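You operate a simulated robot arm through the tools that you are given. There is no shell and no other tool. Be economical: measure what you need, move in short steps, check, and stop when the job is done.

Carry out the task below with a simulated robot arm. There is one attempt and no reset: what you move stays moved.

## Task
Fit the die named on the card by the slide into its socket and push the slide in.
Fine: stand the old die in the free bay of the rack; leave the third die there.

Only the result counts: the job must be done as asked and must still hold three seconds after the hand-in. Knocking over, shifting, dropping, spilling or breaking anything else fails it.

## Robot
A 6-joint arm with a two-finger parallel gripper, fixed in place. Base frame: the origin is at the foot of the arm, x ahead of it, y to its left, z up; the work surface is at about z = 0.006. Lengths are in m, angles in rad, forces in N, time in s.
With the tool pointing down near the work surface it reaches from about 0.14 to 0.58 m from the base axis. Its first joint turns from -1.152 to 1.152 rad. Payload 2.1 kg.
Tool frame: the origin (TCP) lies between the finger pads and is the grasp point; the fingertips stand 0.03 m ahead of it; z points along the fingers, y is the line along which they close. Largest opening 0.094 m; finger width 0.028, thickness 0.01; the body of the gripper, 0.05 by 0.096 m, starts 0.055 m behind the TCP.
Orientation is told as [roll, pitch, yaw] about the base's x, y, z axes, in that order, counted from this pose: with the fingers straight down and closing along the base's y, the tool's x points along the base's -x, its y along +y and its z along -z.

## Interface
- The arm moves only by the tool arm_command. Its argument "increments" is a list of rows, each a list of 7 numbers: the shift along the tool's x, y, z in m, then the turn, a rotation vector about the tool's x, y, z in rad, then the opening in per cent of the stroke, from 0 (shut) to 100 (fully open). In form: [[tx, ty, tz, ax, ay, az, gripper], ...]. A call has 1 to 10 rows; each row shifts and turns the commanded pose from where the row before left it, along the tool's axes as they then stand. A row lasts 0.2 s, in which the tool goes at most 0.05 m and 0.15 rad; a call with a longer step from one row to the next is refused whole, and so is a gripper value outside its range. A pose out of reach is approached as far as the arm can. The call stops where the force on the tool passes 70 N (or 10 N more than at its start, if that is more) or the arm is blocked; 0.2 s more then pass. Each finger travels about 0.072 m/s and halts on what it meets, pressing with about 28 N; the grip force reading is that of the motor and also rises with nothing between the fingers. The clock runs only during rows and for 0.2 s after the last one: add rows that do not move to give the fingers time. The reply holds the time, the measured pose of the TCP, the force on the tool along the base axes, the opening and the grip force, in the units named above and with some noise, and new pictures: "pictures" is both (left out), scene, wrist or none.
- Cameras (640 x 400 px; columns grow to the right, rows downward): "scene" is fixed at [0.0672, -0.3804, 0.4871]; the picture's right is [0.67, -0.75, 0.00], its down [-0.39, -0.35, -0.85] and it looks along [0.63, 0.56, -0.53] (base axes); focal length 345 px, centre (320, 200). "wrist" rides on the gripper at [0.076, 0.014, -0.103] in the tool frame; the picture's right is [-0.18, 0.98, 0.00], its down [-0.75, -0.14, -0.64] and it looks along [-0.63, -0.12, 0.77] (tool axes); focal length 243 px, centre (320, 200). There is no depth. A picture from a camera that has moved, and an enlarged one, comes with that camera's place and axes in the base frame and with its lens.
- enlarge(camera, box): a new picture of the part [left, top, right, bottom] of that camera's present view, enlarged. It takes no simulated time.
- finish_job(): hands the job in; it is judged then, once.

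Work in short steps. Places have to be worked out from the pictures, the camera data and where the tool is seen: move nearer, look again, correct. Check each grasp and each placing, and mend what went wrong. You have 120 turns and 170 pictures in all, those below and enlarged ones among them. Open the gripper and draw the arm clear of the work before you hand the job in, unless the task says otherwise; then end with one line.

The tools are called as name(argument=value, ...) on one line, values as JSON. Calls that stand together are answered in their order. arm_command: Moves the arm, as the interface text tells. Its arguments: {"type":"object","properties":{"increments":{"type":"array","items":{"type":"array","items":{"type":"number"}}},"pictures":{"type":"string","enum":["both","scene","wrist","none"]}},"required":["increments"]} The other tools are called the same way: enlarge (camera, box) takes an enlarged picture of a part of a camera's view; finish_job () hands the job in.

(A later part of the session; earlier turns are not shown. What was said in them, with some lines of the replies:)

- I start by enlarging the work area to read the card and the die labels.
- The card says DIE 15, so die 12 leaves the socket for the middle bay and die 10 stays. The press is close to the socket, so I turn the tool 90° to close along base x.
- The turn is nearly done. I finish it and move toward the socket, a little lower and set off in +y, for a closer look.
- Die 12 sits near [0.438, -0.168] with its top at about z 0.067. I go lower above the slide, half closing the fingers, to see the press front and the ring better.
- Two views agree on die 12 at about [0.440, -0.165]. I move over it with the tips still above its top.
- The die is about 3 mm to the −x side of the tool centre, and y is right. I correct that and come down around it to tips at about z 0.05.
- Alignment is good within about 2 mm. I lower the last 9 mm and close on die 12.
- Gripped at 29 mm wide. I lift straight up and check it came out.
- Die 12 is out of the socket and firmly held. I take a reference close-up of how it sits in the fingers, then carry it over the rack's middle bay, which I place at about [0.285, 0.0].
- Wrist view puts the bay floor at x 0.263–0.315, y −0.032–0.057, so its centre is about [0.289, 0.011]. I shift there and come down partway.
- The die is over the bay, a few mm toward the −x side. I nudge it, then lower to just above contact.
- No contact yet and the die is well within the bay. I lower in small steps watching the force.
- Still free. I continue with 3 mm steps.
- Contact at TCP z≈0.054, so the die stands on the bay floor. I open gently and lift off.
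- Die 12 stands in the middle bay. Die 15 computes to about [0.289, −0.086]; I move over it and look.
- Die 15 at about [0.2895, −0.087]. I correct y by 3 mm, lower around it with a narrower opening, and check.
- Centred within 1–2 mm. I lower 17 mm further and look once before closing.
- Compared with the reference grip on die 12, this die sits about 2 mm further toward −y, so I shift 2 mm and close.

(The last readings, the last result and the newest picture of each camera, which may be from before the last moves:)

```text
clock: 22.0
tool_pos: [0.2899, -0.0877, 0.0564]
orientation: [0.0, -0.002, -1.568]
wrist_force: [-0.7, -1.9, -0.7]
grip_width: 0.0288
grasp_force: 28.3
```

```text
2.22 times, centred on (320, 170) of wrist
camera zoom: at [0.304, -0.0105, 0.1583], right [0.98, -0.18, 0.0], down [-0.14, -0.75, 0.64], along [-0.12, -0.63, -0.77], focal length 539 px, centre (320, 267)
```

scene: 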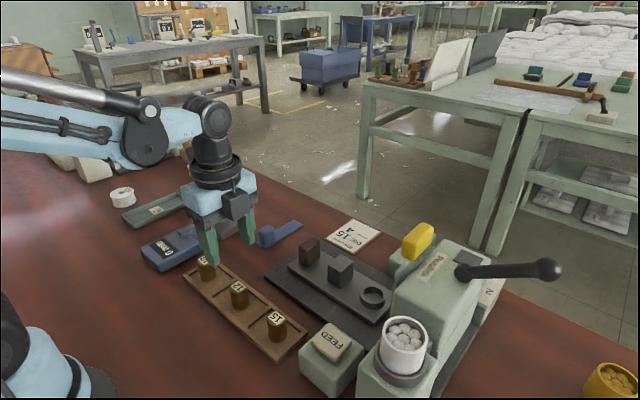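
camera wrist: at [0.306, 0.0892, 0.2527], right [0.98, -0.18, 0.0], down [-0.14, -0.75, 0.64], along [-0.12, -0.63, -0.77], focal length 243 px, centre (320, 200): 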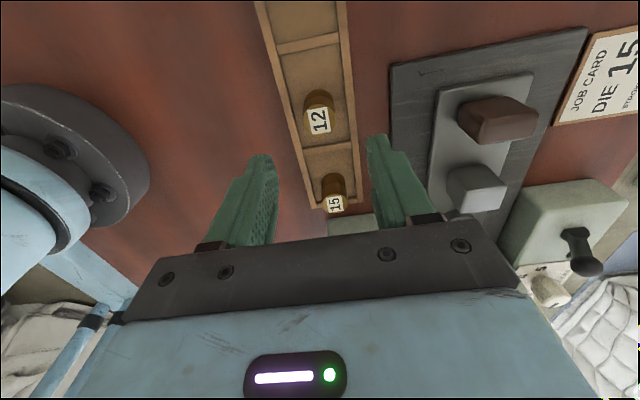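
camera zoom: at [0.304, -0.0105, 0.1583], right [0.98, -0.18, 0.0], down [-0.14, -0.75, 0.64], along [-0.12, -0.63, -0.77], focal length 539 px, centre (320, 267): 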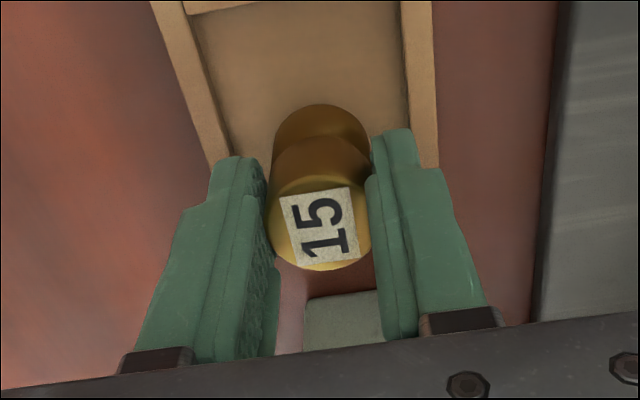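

The grip matches the reference to about 1 mm. I lift and carry die 15 back to the socket position by exact reverse of the commanded shifts, staying high.

arm_command(increments=[[0, 0, -0.01, 0, 0, 0, 10], [0, 0, -0.03, 0, 0, 0, 10], [0, 0, -0.035, 0, 0, 0, 10], [0, 0, -0.03, 0, 0, 0, 10], [-0.02, 0.035, 0, 0, 0, 0, 10], [-0.02, 0.035, 0, 0, 0, 0, 10], [-0.02, 0.035, 0, 0, 0, 0, 10], [-0.0215, 0.0435, 0, 0, 0, 0, 10], [0, 0, 0, 0, 0, 0, 10]], pictures="both")

enlarge(camera="wrist", box=[220, 80, 420, 260])

```text
clock: 24.0
tool_pos: [0.4396, -0.1684, 0.1587]
orientation: [0.001, -0.002, -1.568]
wrist_force: [0.3, -0.7, -1.8]
grip_width: 0.029
grasp_force: 28.3
camera wrist: at [0.4537, -0.0914, 0.2609], right [0.98, -0.18, 0.0], down [-0.14, -0.75, 0.64], along [-0.12, -0.63, -0.77], focal length 243 px, centre (320, 200)
```

scene: 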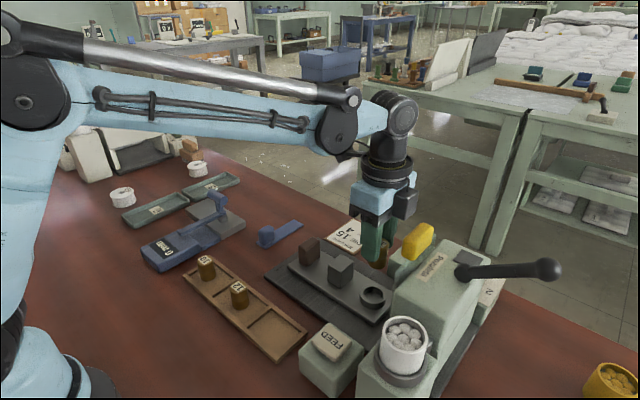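
wrist: 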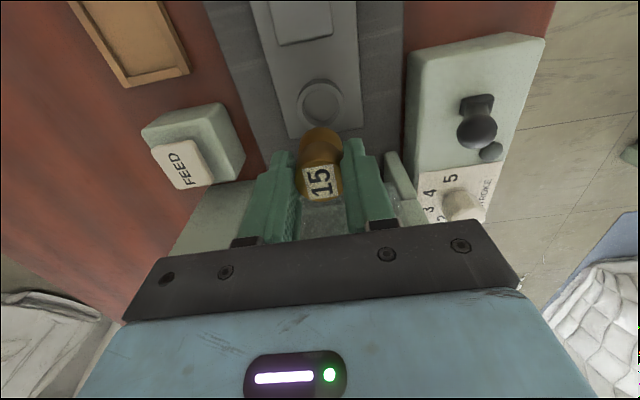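

```text
2.22 times, centred on (320, 170) of wrist
camera zoom: at [0.4537, -0.0914, 0.2609], right [0.98, -0.18, 0.0], down [-0.14, -0.75, 0.64], along [-0.12, -0.63, -0.77], focal length 539 px, centre (320, 267)
```

zoom: 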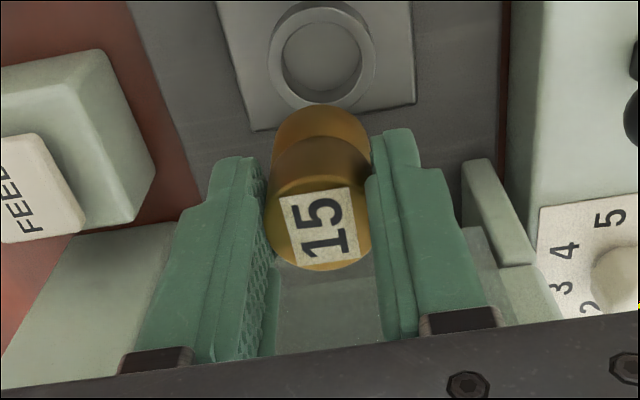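

Position matches. I lower to just above the ring and check.

arm_command(increments=[[0, 0, 0.03, 0, 0, 0, 10], [0, 0, 0.025, 0, 0, 0, 10], [0, 0, 0, 0, 0, 0, 10]], pictures="none")

enlarge(camera="scene", box=[320, 220, 430, 320])

enlarge(camera="wrist", box=[220, 80, 420, 260])

```text
clock: 24.8
tool_pos: [0.4385, -0.1679, 0.1044]
orientation: [-0.001, -0.002, -1.568]
wrist_force: [0.0, 0.2, -1.8]
grip_width: 0.0291
grasp_force: 27.9
```

```text
4.00 times, centred on (375, 270) of scene
camera zoom: at [0.0672, -0.3804, 0.4871], right [0.67, -0.75, 0.0], down [-0.39, -0.35, -0.85], along [0.63, 0.56, -0.53], focal length 1380 px, centre (100, -80)
```

zoom: 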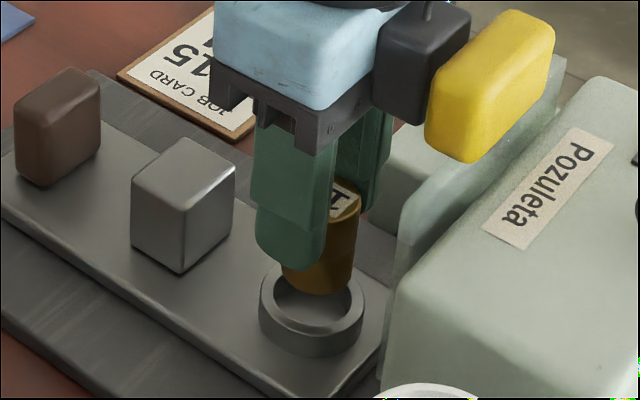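

```text
2.22 times, centred on (320, 170) of wrist
camera zoom: at [0.4531, -0.0914, 0.2073], right [0.98, -0.18, 0.0], down [-0.14, -0.75, 0.64], along [-0.12, -0.63, -0.77], focal length 539 px, centre (320, 267)
```

zoom: 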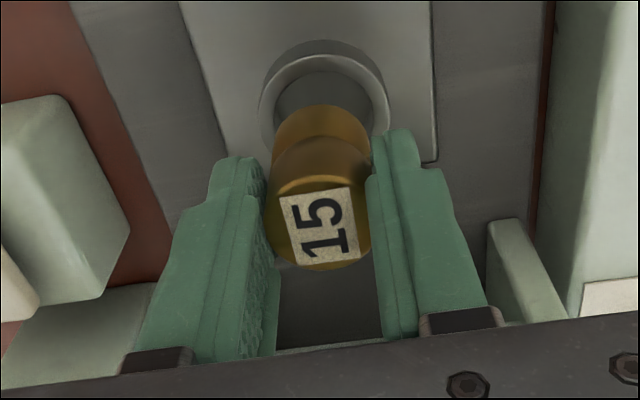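

Aligned over the ring. I lower in stages: 16 mm, then small steps, watching for force.

arm_command(increments=[[0, 0, 0.008, 0, 0, 0, 10], [0, 0, 0.008, 0, 0, 0, 10], [0, 0, 0, 0, 0, 0, 10]], pictures="none")

enlarge(camera="scene", box=[320, 220, 430, 320])

```text
clock: 25.6
tool_pos: [0.4391, -0.1683, 0.0896]
orientation: [0.0, -0.002, -1.569]
wrist_force: [-0.2, -0.5, -1.3]
grip_width: 0.0288
grasp_force: 28.4
```

```text
4.00 times, centred on (375, 270) of scene
camera zoom: at [0.0672, -0.3804, 0.4871], right [0.67, -0.75, 0.0], down [-0.39, -0.35, -0.85], along [0.63, 0.56, -0.53], focal length 1380 px, centre (100, -80)
```

zoom: 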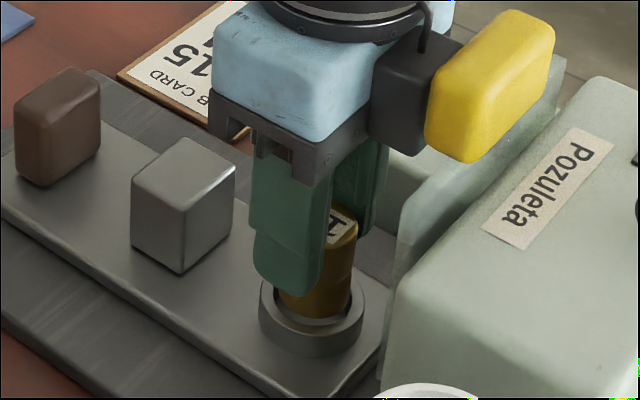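

It is entering the ring without contact. I go on 9 mm and then 3 mm.

arm_command(increments=[[0, 0, 0.004, 0, 0, 0, 10], [0, 0, 0.005, 0, 0, 0, 10], [0, 0, 0, 0, 0, 0, 10]], pictures="none")

arm_command(increments=[[0, 0, 0.003, 0, 0, 0, 10], [0, 0, 0, 0, 0, 0, 10]], pictures="none")

enlarge(camera="scene", box=[320, 220, 430, 320])

```text
clock: 26.4
tool_pos: [0.4386, -0.1676, 0.0802]
orientation: [0.003, -0.001, -1.568]
wrist_force: [2.6, -0.7, -1.2]
grip_width: 0.0289
grasp_force: 28.1
```

```text
clock: 27.0
tool_pos: [0.4389, -0.1666, 0.0786]
orientation: [0.002, -0.001, -1.568]
wrist_force: [2.2, 0.5, -1.7]
grip_width: 0.0289
grasp_force: 28.0
```

```text
4.00 times, centred on (375, 270) of scene
camera zoom: at [0.0672, -0.3804, 0.4871], right [0.67, -0.75, 0.0], down [-0.39, -0.35, -0.85], along [0.63, 0.56, -0.53], focal length 1380 px, centre (100, -80)
```

zoom: 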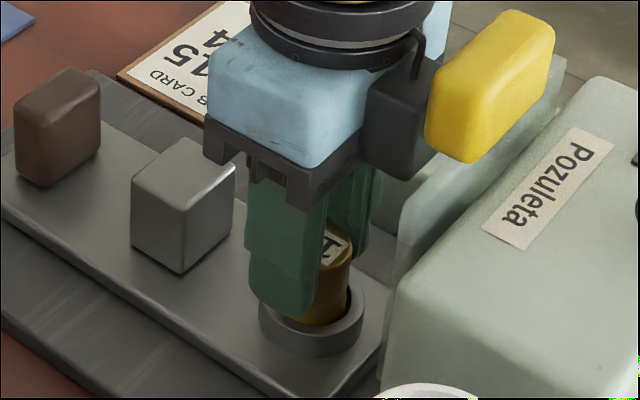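

A small side force shows it is inside the bore. I press on 2 mm at a time.

arm_command(increments=[[0, 0.0005, 0.002, 0, 0, 0, 10], [0, 0, 0, 0, 0, 0, 10]], pictures="none")

arm_command(increments=[[0, 0, 0.0015, 0, 0, 0, 10], [0, 0, 0, 0, 0, 0, 10]], pictures="none")

```text
clock: 27.6
tool_pos: [0.4398, -0.1676, 0.0757]
orientation: [0.001, -0.001, -1.568]
wrist_force: [-0.1, -0.8, -2.0]
grip_width: 0.0287
grasp_force: 27.5
```

```text
clock: 28.2
tool_pos: [0.4397, -0.1669, 0.0754]
orientation: [0.0, -0.002, -1.567]
wrist_force: [0.0, 1.1, -1.2]
grip_width: 0.0293
grasp_force: 27.7
```

arm_command(increments=[[0, 0, 0.0015, 0, 0, 0, 10], [0, 0, 0, 0, 0, 0, 10]], pictures="none")

enlarge(camera="scene", box=[320, 220, 430, 320])

enlarge(camera="wrist", box=[220, 80, 420, 260])

```text
clock: 28.8
tool_pos: [0.4398, -0.1664, 0.0744]
orientation: [0.002, -0.001, -1.568]
wrist_force: [7.0, 1.0, 17.0]
grip_width: 0.029
grasp_force: 27.3
```

```text
4.00 times, centred on (375, 270) of scene
camera zoom: at [0.0671, -0.3803, 0.4872], right [0.67, -0.75, 0.0], down [-0.39, -0.35, -0.85], along [0.63, 0.56, -0.53], focal length 1380 px, centre (100, -80)
```

zoom: 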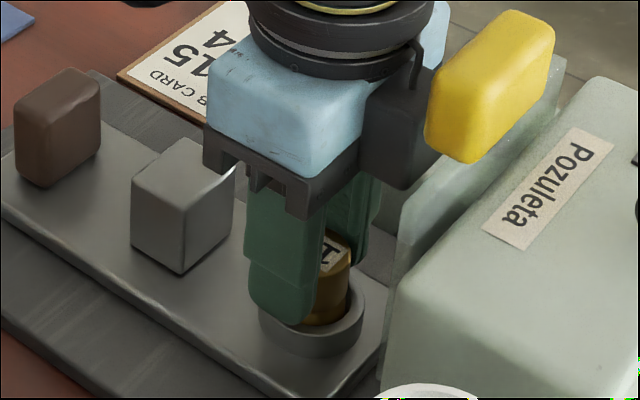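

```text
2.22 times, centred on (320, 170) of wrist
camera zoom: at [0.4528, -0.0902, 0.1758], right [0.98, -0.18, 0.0], down [-0.14, -0.75, 0.64], along [-0.11, -0.63, -0.77], focal length 539 px, centre (320, 267)
```

zoom: 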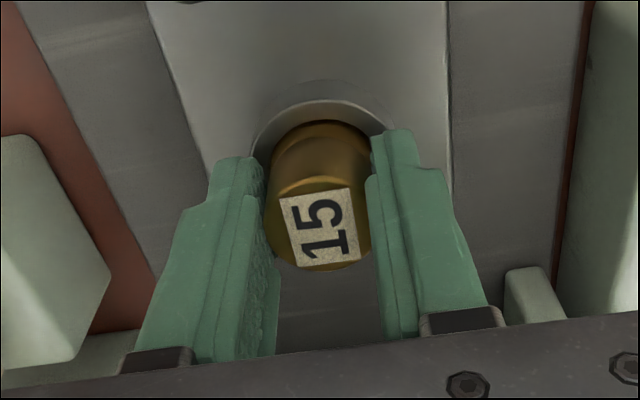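

Contact at z≈0.0755 as expected for full seating. I ease off, open and lift away.

arm_command(increments=[[0, 0, -0.0012, 0, 0, 0, 32], [0, 0, 0, 0, 0, 0, 40], [0, 0, 0, 0, 0, 0, 52], [0, 0, 0, 0, 0, 0, 52], [0, 0, -0.01, 0, 0, 0, 52], [0, 0, -0.03, 0, 0, 0, 52], [0, 0, -0.04, 0, 0, 0, 52], [0.03, 0, -0.02, 0, 0, 0, 52]], pictures="both")

enlarge(camera="scene", box=[270, 210, 430, 330])

enlarge(camera="wrist", box=[200, 0, 420, 240])

```text
clock: 30.6
tool_pos: [0.4394, -0.1399, 0.1746]
orientation: [0.001, -0.002, -1.568]
wrist_force: [0.2, 0.5, -0.4]
grip_width: 0.0488
grasp_force: 0.1
camera wrist: at [0.4546, -0.0628, 0.2767], right [0.98, -0.18, 0.0], down [-0.14, -0.75, 0.64], along [-0.12, -0.63, -0.77], focal length 243 px, centre (320, 200)
```

scene: 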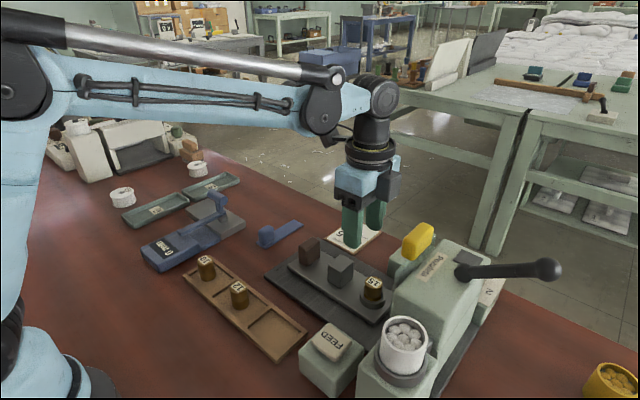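
wrist: 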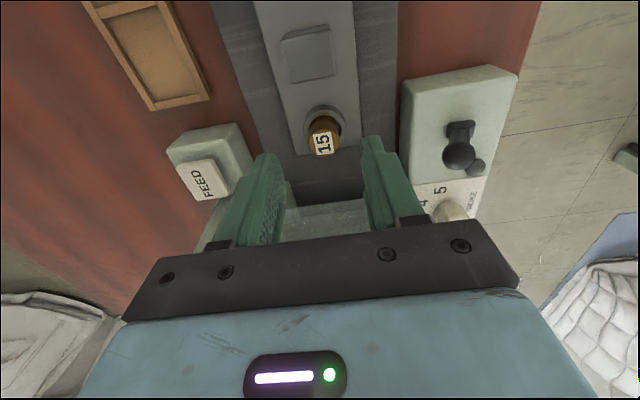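

```text
3.33 times, centred on (350, 270) of scene
camera zoom: at [0.0672, -0.3804, 0.4871], right [0.67, -0.75, 0.0], down [-0.39, -0.35, -0.85], along [0.63, 0.56, -0.53], focal length 1150 px, centre (220, -33)
```

zoom: 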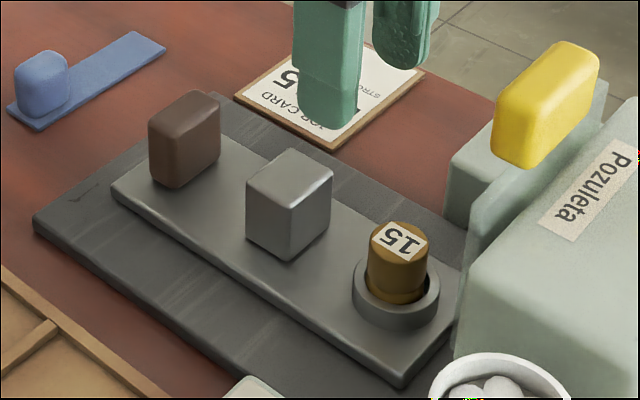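

```text
1.67 times, centred on (310, 120) of wrist
camera zoom: at [0.4546, -0.0628, 0.2767], right [0.98, -0.18, 0.0], down [-0.14, -0.75, 0.64], along [-0.12, -0.63, -0.77], focal length 404 px, centre (337, 333)
```

zoom: 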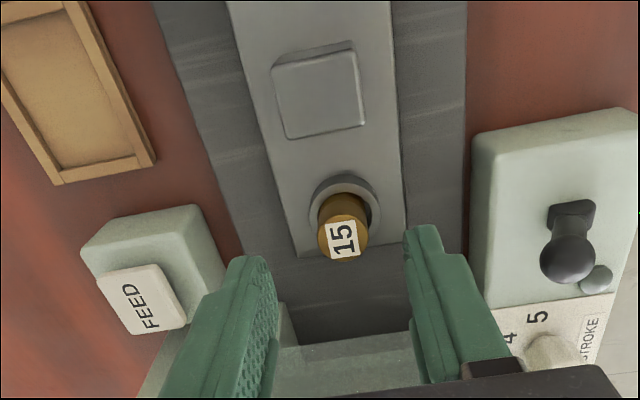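

Die 15 sits upright in the ring. The brown handle block is at about [0.44, −0.015] with its +y face near y≈0, so I close the fingers and go behind it, over y≈0.04.

arm_command(increments=[[0.03, 0, 0, 0, 0, 0, 30], [0.045, 0, 0, 0, 0, 0, 15], [0.045, 0, 0, 0, 0, 0, 0], [0.04, 0, 0, 0, 0, 0, 0], [0.02, 0, 0.03, 0, 0, 0, 0], [0, 0, 0, 0, 0, 0, 0]], pictures="both")

enlarge(camera="scene", box=[230, 180, 390, 300])

```text
clock: 32.0
tool_pos: [0.4382, 0.0446, 0.1421]
orientation: [0.0, -0.002, -1.569]
wrist_force: [-1.3, 0.2, 0.1]
grip_width: 0.0
grasp_force: 27.6
camera wrist: at [0.453, 0.1209, 0.2444], right [0.98, -0.18, 0.0], down [-0.14, -0.75, 0.64], along [-0.12, -0.63, -0.77], focal length 243 px, centre (320, 200)
```

scene: 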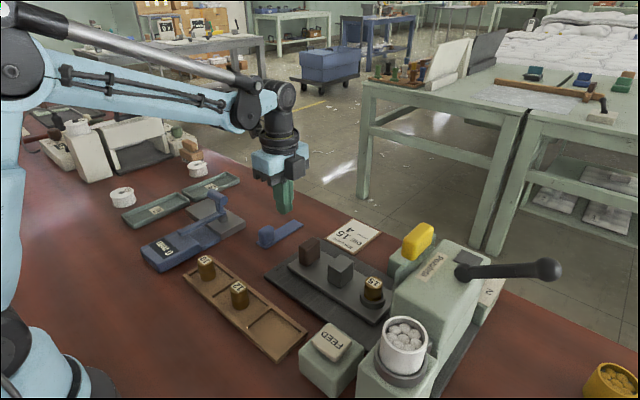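
wrist: 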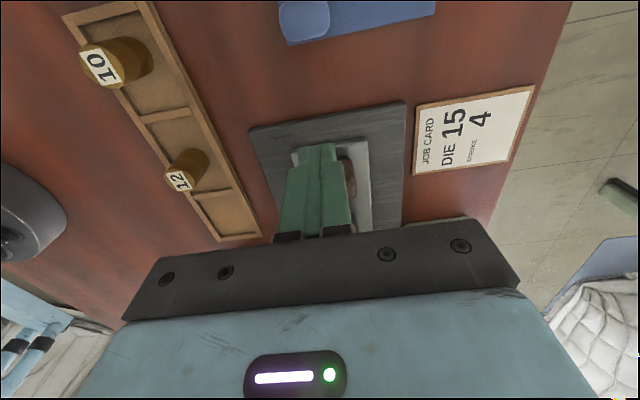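

```text
3.33 times, centred on (310, 240) of scene
camera zoom: at [0.0672, -0.3803, 0.4871], right [0.67, -0.75, 0.0], down [-0.39, -0.35, -0.85], along [0.63, 0.56, -0.53], focal length 1150 px, centre (353, 67)
```

zoom: 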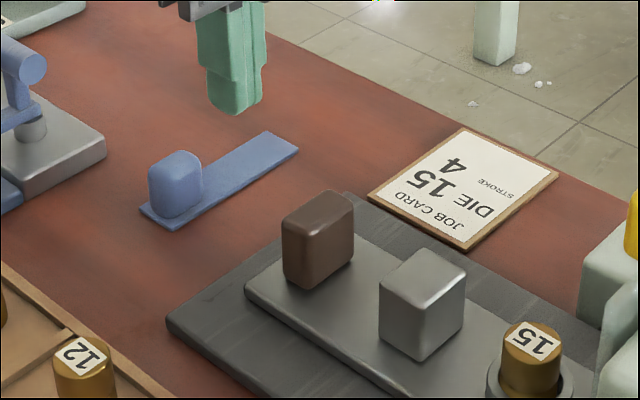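

The tip is behind the block with clearance. I lower to TCP z≈0.066.

arm_command(increments=[[0, 0.001, 0.03, 0, 0, 0, 0], [0, 0, 0.03, 0, 0, 0, 0], [0, 0, 0.015, 0, 0, 0, 0], [0, 0, 0, 0, 0, 0, 0]], pictures="none")

enlarge(camera="scene", box=[250, 190, 390, 300])

enlarge(camera="wrist", box=[220, 80, 440, 240])

```text
clock: 33.0
tool_pos: [0.4409, 0.0426, 0.0672]
orientation: [-0.001, -0.003, -1.569]
wrist_force: [-0.3, -0.1, 0.2]
grip_width: 0.0
grasp_force: 27.6
```

```text
3.64 times, centred on (320, 245) of scene
camera zoom: at [0.0672, -0.3804, 0.4871], right [0.67, -0.75, 0.0], down [-0.39, -0.35, -0.85], along [0.63, 0.56, -0.53], focal length 1255 px, centre (320, 36)
```

zoom: 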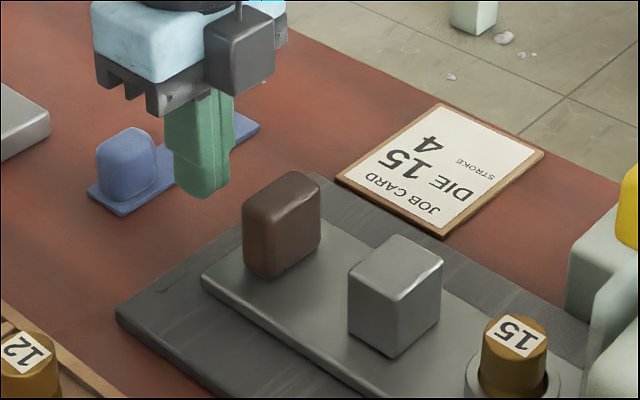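

```text
2.50 times, centred on (330, 160) of wrist
camera zoom: at [0.4547, 0.119, 0.1698], right [0.98, -0.18, 0.0], down [-0.14, -0.75, 0.64], along [-0.12, -0.63, -0.77], focal length 606 px, centre (295, 300)
```

zoom: 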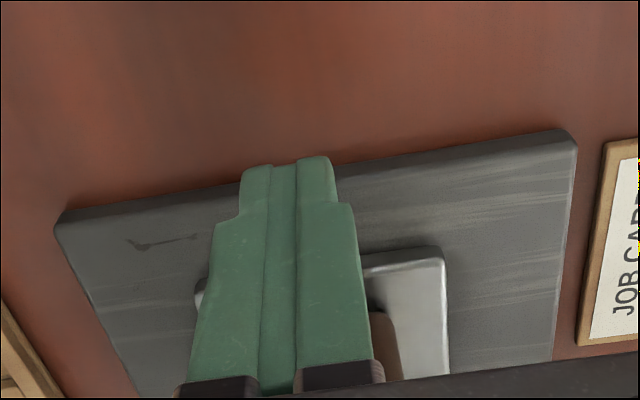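

Ready behind the handle. I push toward −y slowly: first to contact and a little beyond, then check.

arm_command(increments=[[-0.01, 0, 0, 0, 0, 0, 0], [-0.01, 0, 0, 0, 0, 0, 0], [-0.01, 0, 0, 0, 0, 0, 0], [-0.008, 0, 0, 0, 0, 0, 0], [-0.008, 0, 0, 0, 0, 0, 0], [-0.008, 0, 0, 0, 0, 0, 0]], pictures="none")

enlarge(camera="scene", box=[270, 210, 430, 330])

```text
clock: 34.4
tool_pos: [0.4401, -0.0128, 0.0703]
orientation: [0.0, -0.004, -1.571]
wrist_force: [-0.1, 1.8, 0.6]
grip_width: 0.0002
grasp_force: 28.1
```

```text
3.33 times, centred on (350, 270) of scene
camera zoom: at [0.0672, -0.3804, 0.4871], right [0.67, -0.75, 0.0], down [-0.39, -0.35, -0.85], along [0.63, 0.56, -0.53], focal length 1150 px, centre (220, -33)
```

zoom: 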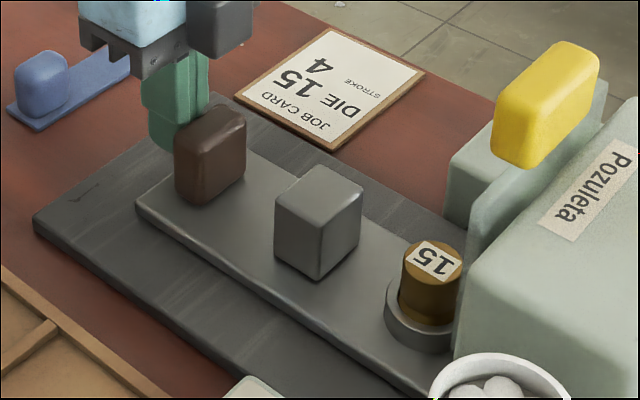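

The slide moves smoothly with the die upright. I keep pushing.

arm_command(increments=[[-0.008, 0, 0, 0, 0, 0, 0], [-0.008, 0, 0, 0, 0, 0, 0], [-0.008, 0, 0, 0, 0, 0, 0], [-0.008, 0, 0, 0, 0, 0, 0]], pictures="wrist")

enlarge(camera="scene", box=[270, 210, 430, 330])

```text
clock: 35.4
tool_pos: [0.4406, -0.0435, 0.0707]
orientation: [-0.001, -0.003, -1.569]
wrist_force: [0.5, 1.4, -1.3]
grip_width: 0.0
grasp_force: 27.5
camera wrist: at [0.4543, 0.0326, 0.1726], right [0.98, -0.18, 0.0], down [-0.14, -0.75, 0.64], along [-0.12, -0.63, -0.77], focal length 243 px, centre (320, 200)
```

wrist: 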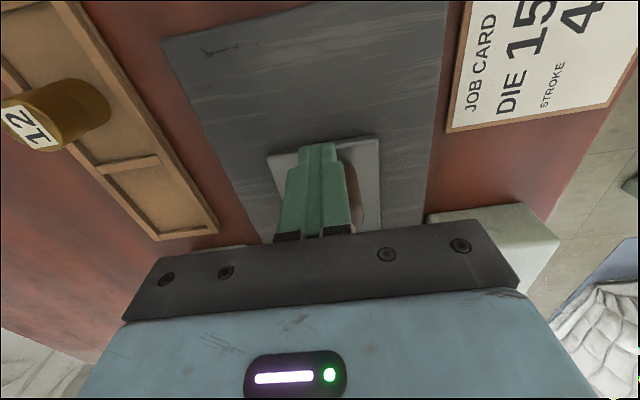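

```text
3.33 times, centred on (350, 270) of scene
camera zoom: at [0.0672, -0.3804, 0.4871], right [0.67, -0.75, 0.0], down [-0.39, -0.35, -0.85], along [0.63, 0.56, -0.53], focal length 1150 px, centre (220, -33)
```

zoom: 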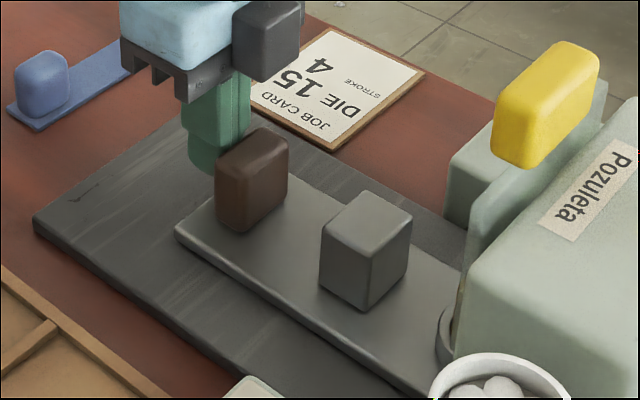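

arm_command(increments=[[-0.008, 0, 0, 0, 0, 0, 0], [-0.008, 0, 0, 0, 0, 0, 0], [-0.008, 0, 0, 0, 0, 0, 0]], pictures="none")

enlarge(camera="scene", box=[270, 210, 430, 330])

```text
clock: 36.2
tool_pos: [0.4392, -0.0686, 0.0715]
orientation: [0.0, -0.001, -1.568]
wrist_force: [-1.3, 1.3, -0.8]
grip_width: 0.0
grasp_force: 27.5
```

```text
3.33 times, centred on (350, 270) of scene
camera zoom: at [0.0672, -0.3804, 0.4871], right [0.67, -0.75, 0.0], down [-0.39, -0.35, -0.85], along [0.63, 0.56, -0.53], focal length 1150 px, centre (220, -33)
```

zoom: 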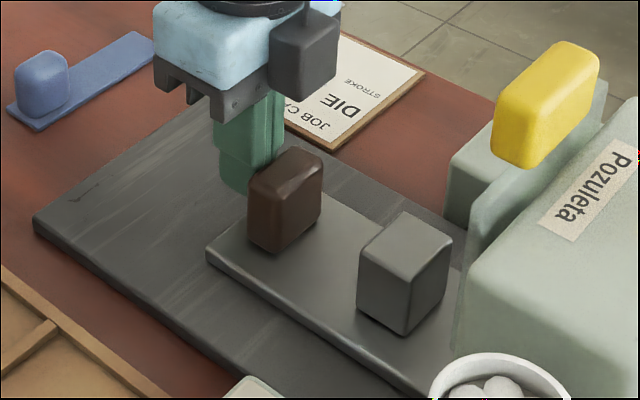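

Still light force; the grey block is nearing the press. I continue with smaller steps.

arm_command(increments=[[-0.006, 0, 0, 0, 0, 0, 0], [-0.006, 0, 0, 0, 0, 0, 0], [-0.005, 0, 0, 0, 0, 0, 0]], pictures="none")

enlarge(camera="scene", box=[270, 210, 430, 330])

```text
clock: 37.0
tool_pos: [0.4394, -0.0857, 0.0693]
orientation: [0.0, -0.004, -1.568]
wrist_force: [-0.1, 0.3, -1.2]
grip_width: 0.0001
grasp_force: 27.6
```

```text
3.33 times, centred on (350, 270) of scene
camera zoom: at [0.0672, -0.3804, 0.4871], right [0.67, -0.75, 0.0], down [-0.39, -0.35, -0.85], along [0.63, 0.56, -0.53], focal length 1150 px, centre (220, -33)
```

zoom: 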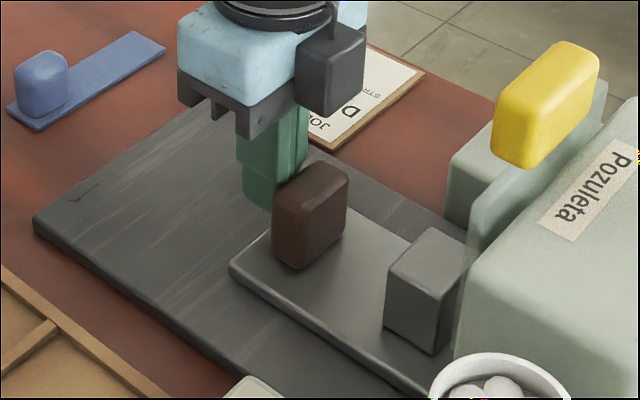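

arm_command(increments=[[-0.005, 0, 0, 0, 0, 0, 0], [-0.005, 0, 0, 0, 0, 0, 0], [-0.005, 0, 0, 0, 0, 0, 0]], pictures="none")

enlarge(camera="scene", box=[270, 210, 430, 330])

```text
clock: 37.8
tool_pos: [0.4392, -0.0937, 0.0699]
orientation: [-0.001, 0.014, -1.56]
wrist_force: [-13.0, 48.4, -0.3]
grip_width: 0.0001
grasp_force: 28.0
```

```text
3.33 times, centred on (350, 270) of scene
camera zoom: at [0.0672, -0.3803, 0.4871], right [0.67, -0.75, 0.0], down [-0.39, -0.35, -0.85], along [0.63, 0.57, -0.53], focal length 1150 px, centre (220, -33)
```

zoom: 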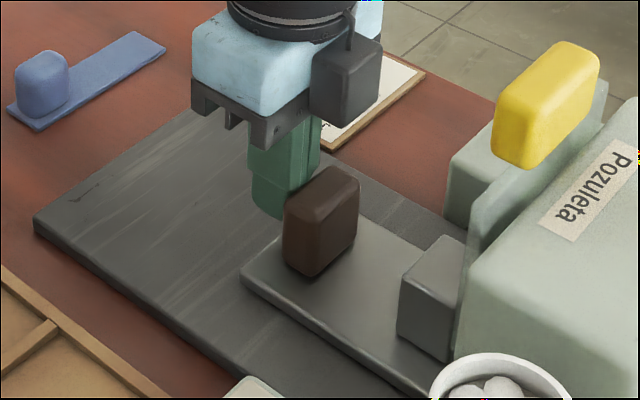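

A firm 48 N resistance at y≈−0.094 indicates the stop. I back off and rise to inspect.

arm_command(increments=[[0.01, 0, 0, 0, 0, 0, 0], [0.03, 0, 0, 0, 0, 0, 0], [0, 0, -0.04, 0, 0, 0, 0], [0, 0, -0.045, 0, 0, 0, 0], [0.02, 0, 0, 0, 0, 0, 0]], pictures="both")

enlarge(camera="scene", box=[300, 220, 460, 340])

enlarge(camera="wrist", box=[200, 60, 440, 240])

```text
clock: 39.0
tool_pos: [0.4395, -0.0407, 0.1558]
orientation: [0.0, -0.004, -1.568]
wrist_force: [0.6, -0.5, -0.6]
grip_width: 0.0002
grasp_force: 27.6
camera wrist: at [0.4539, 0.0362, 0.2583], right [0.98, -0.18, 0.0], down [-0.14, -0.75, 0.64], along [-0.12, -0.63, -0.77], focal length 243 px, centre (320, 200)
```

scene: 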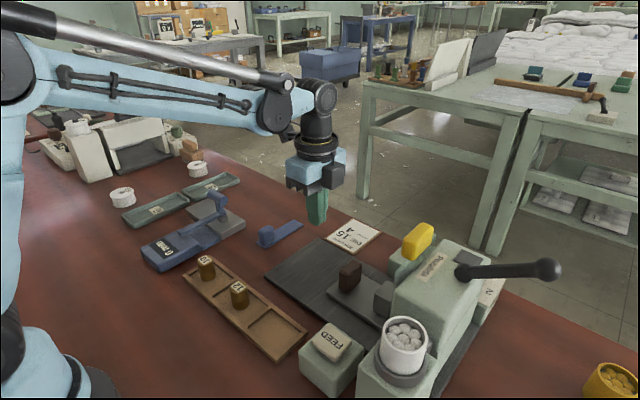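
wrist: 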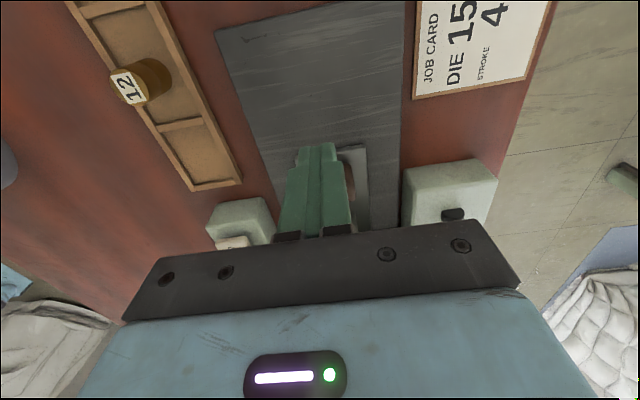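

```text
3.33 times, centred on (380, 280) of scene
camera zoom: at [0.0672, -0.3804, 0.4871], right [0.67, -0.75, 0.0], down [-0.39, -0.35, -0.85], along [0.63, 0.56, -0.53], focal length 1150 px, centre (120, -67)
```

zoom: 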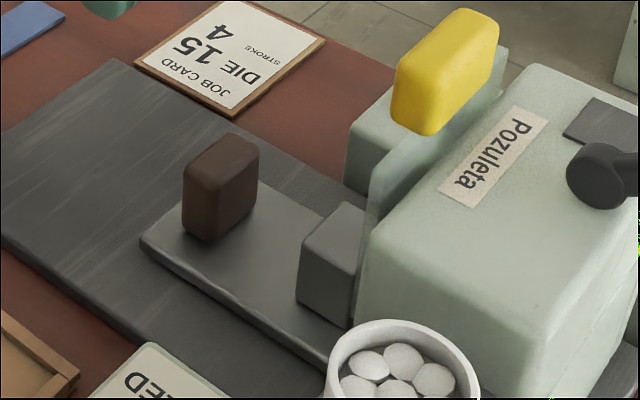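

```text
2.22 times, centred on (320, 150) of wrist
camera zoom: at [0.4539, 0.0362, 0.2583], right [0.98, -0.18, 0.0], down [-0.14, -0.75, 0.64], along [-0.12, -0.63, -0.77], focal length 539 px, centre (320, 311)
```

zoom: 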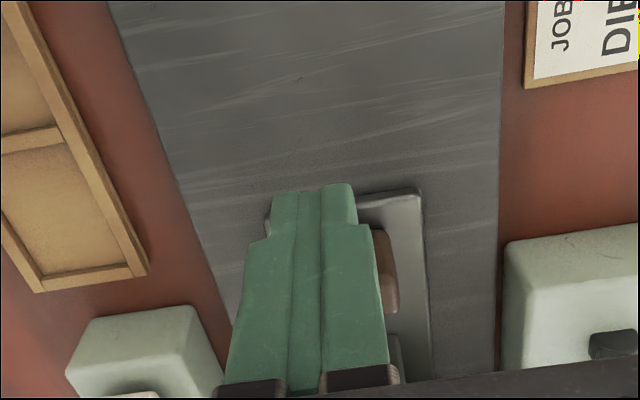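

The slide has gone in about 0.10 m. To be sure it is at its end stop and not obstructed, I look from above nearer the press.

arm_command(increments=[[-0.02, 0.02, -0.04, 0, 0, 0, 0], [-0.04, 0.02, -0.04, 0, 0, 0, 0], [-0.03, 0.02, 0, 0, 0, 0, 0], [0, 0, 0, 0, 0, 0, 0]], pictures="wrist")

enlarge(camera="wrist", box=[180, 80, 420, 240])

enlarge(camera="scene", box=[355, 250, 435, 330])

```text
refused: row 2 steps farther than a row can; nothing moved
```

```text
2.50 times, centred on (300, 160) of wrist
camera zoom: at [0.4539, 0.0362, 0.2583], right [0.98, -0.18, 0.0], down [-0.14, -0.75, 0.64], along [-0.12, -0.63, -0.77], focal length 606 px, centre (370, 300)
```

zoom: 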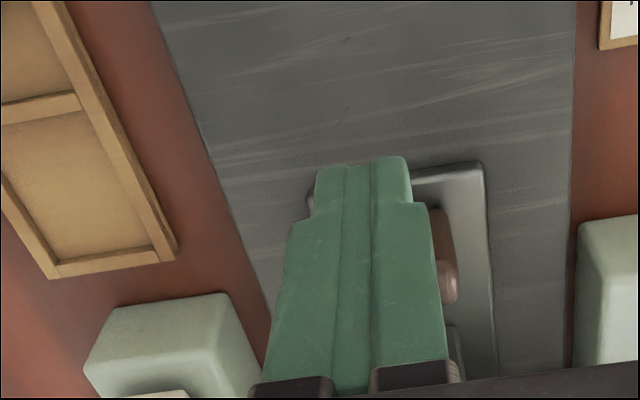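

```text
5.00 times, centred on (395, 290) of scene
camera zoom: at [0.0672, -0.3804, 0.4871], right [0.67, -0.75, 0.0], down [-0.39, -0.35, -0.85], along [0.63, 0.56, -0.53], focal length 1725 px, centre (-55, -250)
```

zoom: 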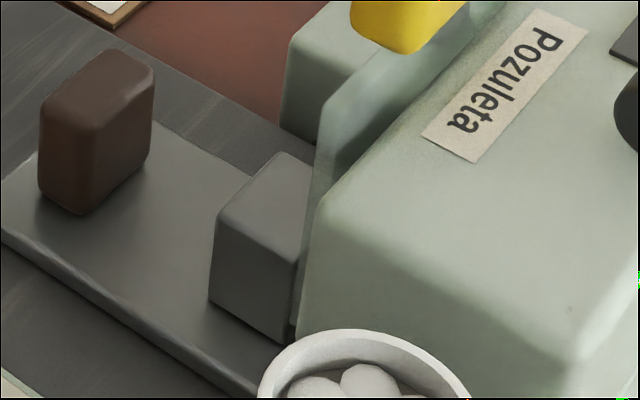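

The move was refused for too long a row. I redo it with shorter rows and opened fingers for a clear look.

arm_command(increments=[[-0.02, 0, -0.03, 0, 0, 0, 40], [-0.02, 0, -0.03, 0, 0, 0, 80], [-0.03, 0, -0.03, 0, 0, 0, 100], [0, 0, 0, 0, 0, 0, 100]], pictures="wrist")

enlarge(camera="wrist", box=[220, 80, 420, 240])

```text
clock: 40.0
tool_pos: [0.4382, -0.1107, 0.2478]
orientation: [-0.001, -0.003, -1.566]
wrist_force: [-1.1, -0.2, 0.0]
grip_width: 0.0943
grasp_force: 0.0
camera wrist: at [0.4516, -0.0337, 0.3494], right [0.98, -0.18, 0.0], down [-0.14, -0.75, 0.64], along [-0.12, -0.63, -0.77], focal length 243 px, centre (320, 200)
```

wrist: 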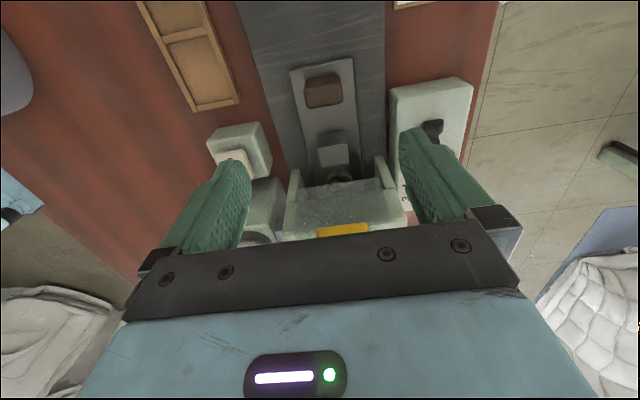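

```text
2.50 times, centred on (320, 160) of wrist
camera zoom: at [0.4516, -0.0337, 0.3494], right [0.98, -0.18, 0.0], down [-0.14, -0.75, 0.64], along [-0.12, -0.63, -0.77], focal length 606 px, centre (320, 300)
```

zoom: 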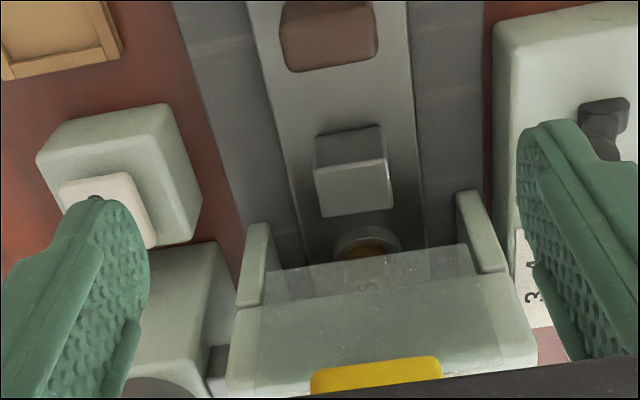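

From here the grey block has a gap to the press face, so the stop is inside. I tilt the wrist for a flatter look into the press mouth.

arm_command(increments=[[0.03, 0, 0.01, 0, 0, 0, 100], [0.04, 0, 0.02, 0, 0, 0, 100], [0.02, 0, 0, 0, -0.15, 0, 100], [0, 0, 0, 0, -0.15, 0, 100], [0, 0, 0, 0, -0.15, 0, 100], [0, 0, 0, 0, 0, 0, 100]], pictures="wrist")

enlarge(camera="wrist", box=[220, 120, 400, 240])

```text
clock: 41.4
tool_pos: [0.4405, -0.0198, 0.2153]
orientation: [0.001, -0.456, -1.568]
wrist_force: [0.2, 0.5, -0.6]
grip_width: 0.0939
grasp_force: 0.1
camera wrist: at [0.4545, 0.0938, 0.2741], right [0.98, -0.16, 0.08], down [-0.14, -0.4, 0.91], along [-0.12, -0.9, -0.41], focal length 243 px, centre (320, 200)
```

wrist: 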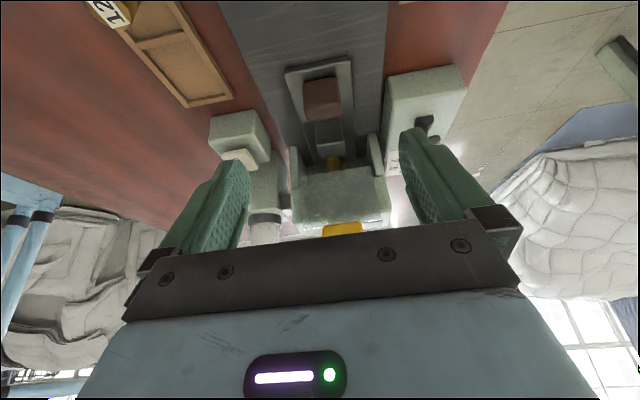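

```text
3.33 times, centred on (310, 180) of wrist
camera zoom: at [0.4545, 0.0938, 0.2741], right [0.98, -0.16, 0.08], down [-0.14, -0.4, 0.91], along [-0.12, -0.9, -0.41], focal length 809 px, centre (353, 267)
```

zoom: 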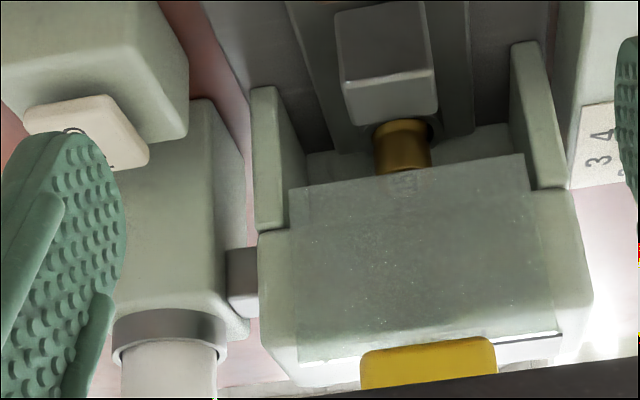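

The die passed under the guard plate and stands beneath the press head. I level the wrist and press the handle once more to confirm the end stop.

arm_command(increments=[[0, 0, 0, 0, 0.15, 0, 60], [0, 0, 0, 0, 0.15, 0, 30], [0, 0, 0, 0, 0.15, 0, 0], [-0.01, 0, 0.045, 0, 0, 0, 0], [-0.01, 0, 0.045, 0, 0, 0, 0], [0, 0, 0.045, 0, 0, 0, 0], [0, 0, 0.012, 0, 0, 0, 0], [0, 0, 0, 0, 0, 0, 0]], pictures="scene")

```text
clock: 43.2
tool_pos: [0.4371, -0.0388, 0.0668]
orientation: [0.0, -0.001, -1.568]
wrist_force: [0.9, -0.2, 0.0]
grip_width: 0.0001
grasp_force: 28.3
```

scene: 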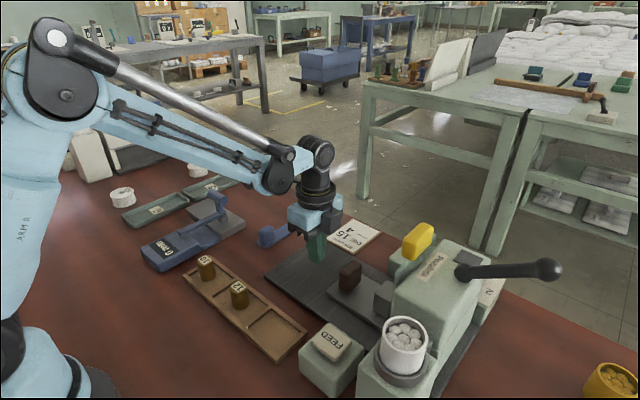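

arm_command(increments=[[-0.02, 0.002, 0, 0, 0, 0, 0], [-0.02, 0, 0, 0, 0, 0, 0], [-0.012, 0, 0, 0, 0, 0, 0], [-0.004, 0, 0, 0, 0, 0, 0], [-0.004, 0, 0, 0, 0, 0, 0], [-0.002, 0, 0, 0, 0, 0, 0]], pictures="none")

enlarge(camera="scene", box=[300, 220, 460, 340])

```text
clock: 44.6
tool_pos: [0.4419, -0.0939, 0.067]
orientation: [-0.001, 0.02, -1.558]
wrist_force: [-15.8, 57.8, 8.6]
grip_width: 0.0
grasp_force: 27.9
```

```text
3.33 times, centred on (380, 280) of scene
camera zoom: at [0.0672, -0.3803, 0.4871], right [0.67, -0.75, 0.0], down [-0.39, -0.35, -0.85], along [0.63, 0.56, -0.53], focal length 1150 px, centre (120, -67)
```

zoom: 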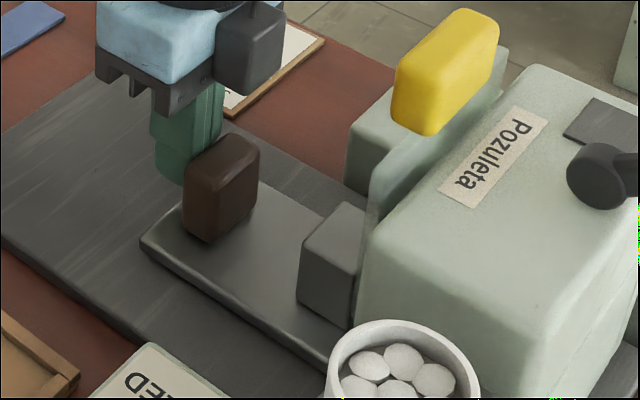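

The slide stops at the same spot (y −0.094) under 58 N, so it is fully in. I back off, rise clear and check everything.

arm_command(increments=[[0.008, 0, 0, 0, 0, 0, 0], [0.03, 0, 0, 0, 0, 0, 0], [0.01, 0, -0.04, 0, 0, 0, 0], [0, 0, -0.045, 0, 0, 0, 30], [0, 0, -0.045, 0, 0, 0, 60], [0, 0, -0.04, 0, 0, 0, 100], [0, 0, 0, 0, 0, 0, 100]], pictures="both")

enlarge(camera="scene", box=[170, 210, 430, 370])

```text
clock: 46.2
tool_pos: [0.4428, -0.0553, 0.2371]
orientation: [0.0, 0.0, -1.569]
wrist_force: [0.1, 0.0, 0.7]
grip_width: 0.0939
grasp_force: 0.0
camera wrist: at [0.4582, 0.0231, 0.3394], right [0.98, -0.18, 0.0], down [-0.14, -0.75, 0.64], along [-0.12, -0.63, -0.77], focal length 243 px, centre (320, 200)
```

scene: 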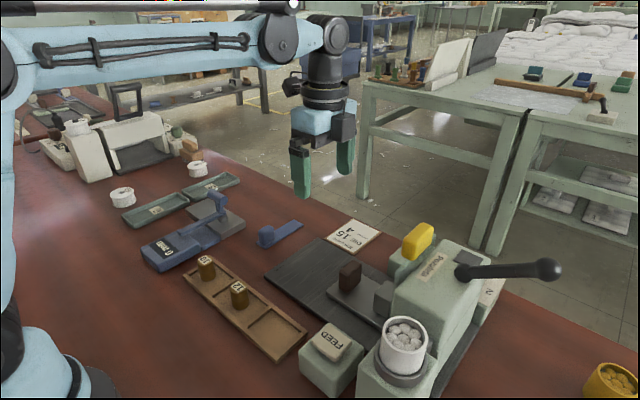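
wrist: 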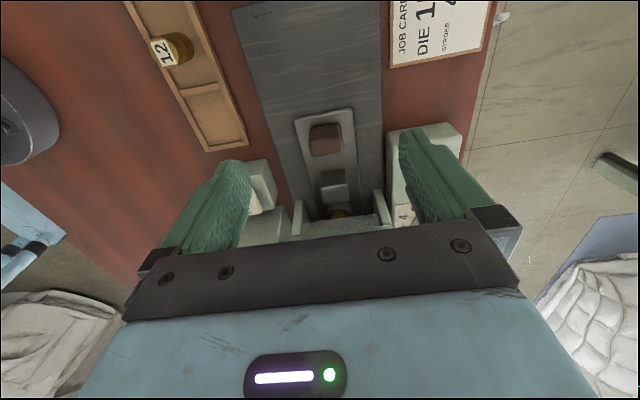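

```text
2.46 times, centred on (300, 290) of scene
camera zoom: at [0.0672, -0.3804, 0.4871], right [0.67, -0.75, 0.0], down [-0.39, -0.35, -0.85], along [0.63, 0.56, -0.53], focal length 849 px, centre (369, -22)
```

zoom: 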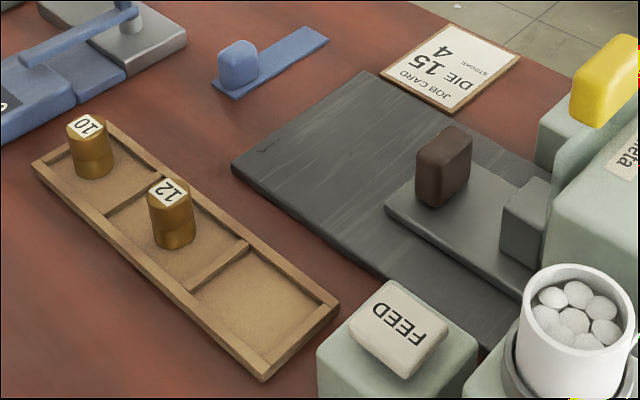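

Die 12 stands in the bay that was free, die 10 has not moved, and the slide is fully in with die 15. The arm is clear and the gripper open, so I hand in.

finish_job()

```text
The job is handed in.
```

Die 15 is fitted in the socket and the slide is pushed in to its stop; die 12 stands in the rack's free middle bay, die 10 is untouched, and the job is handed in.
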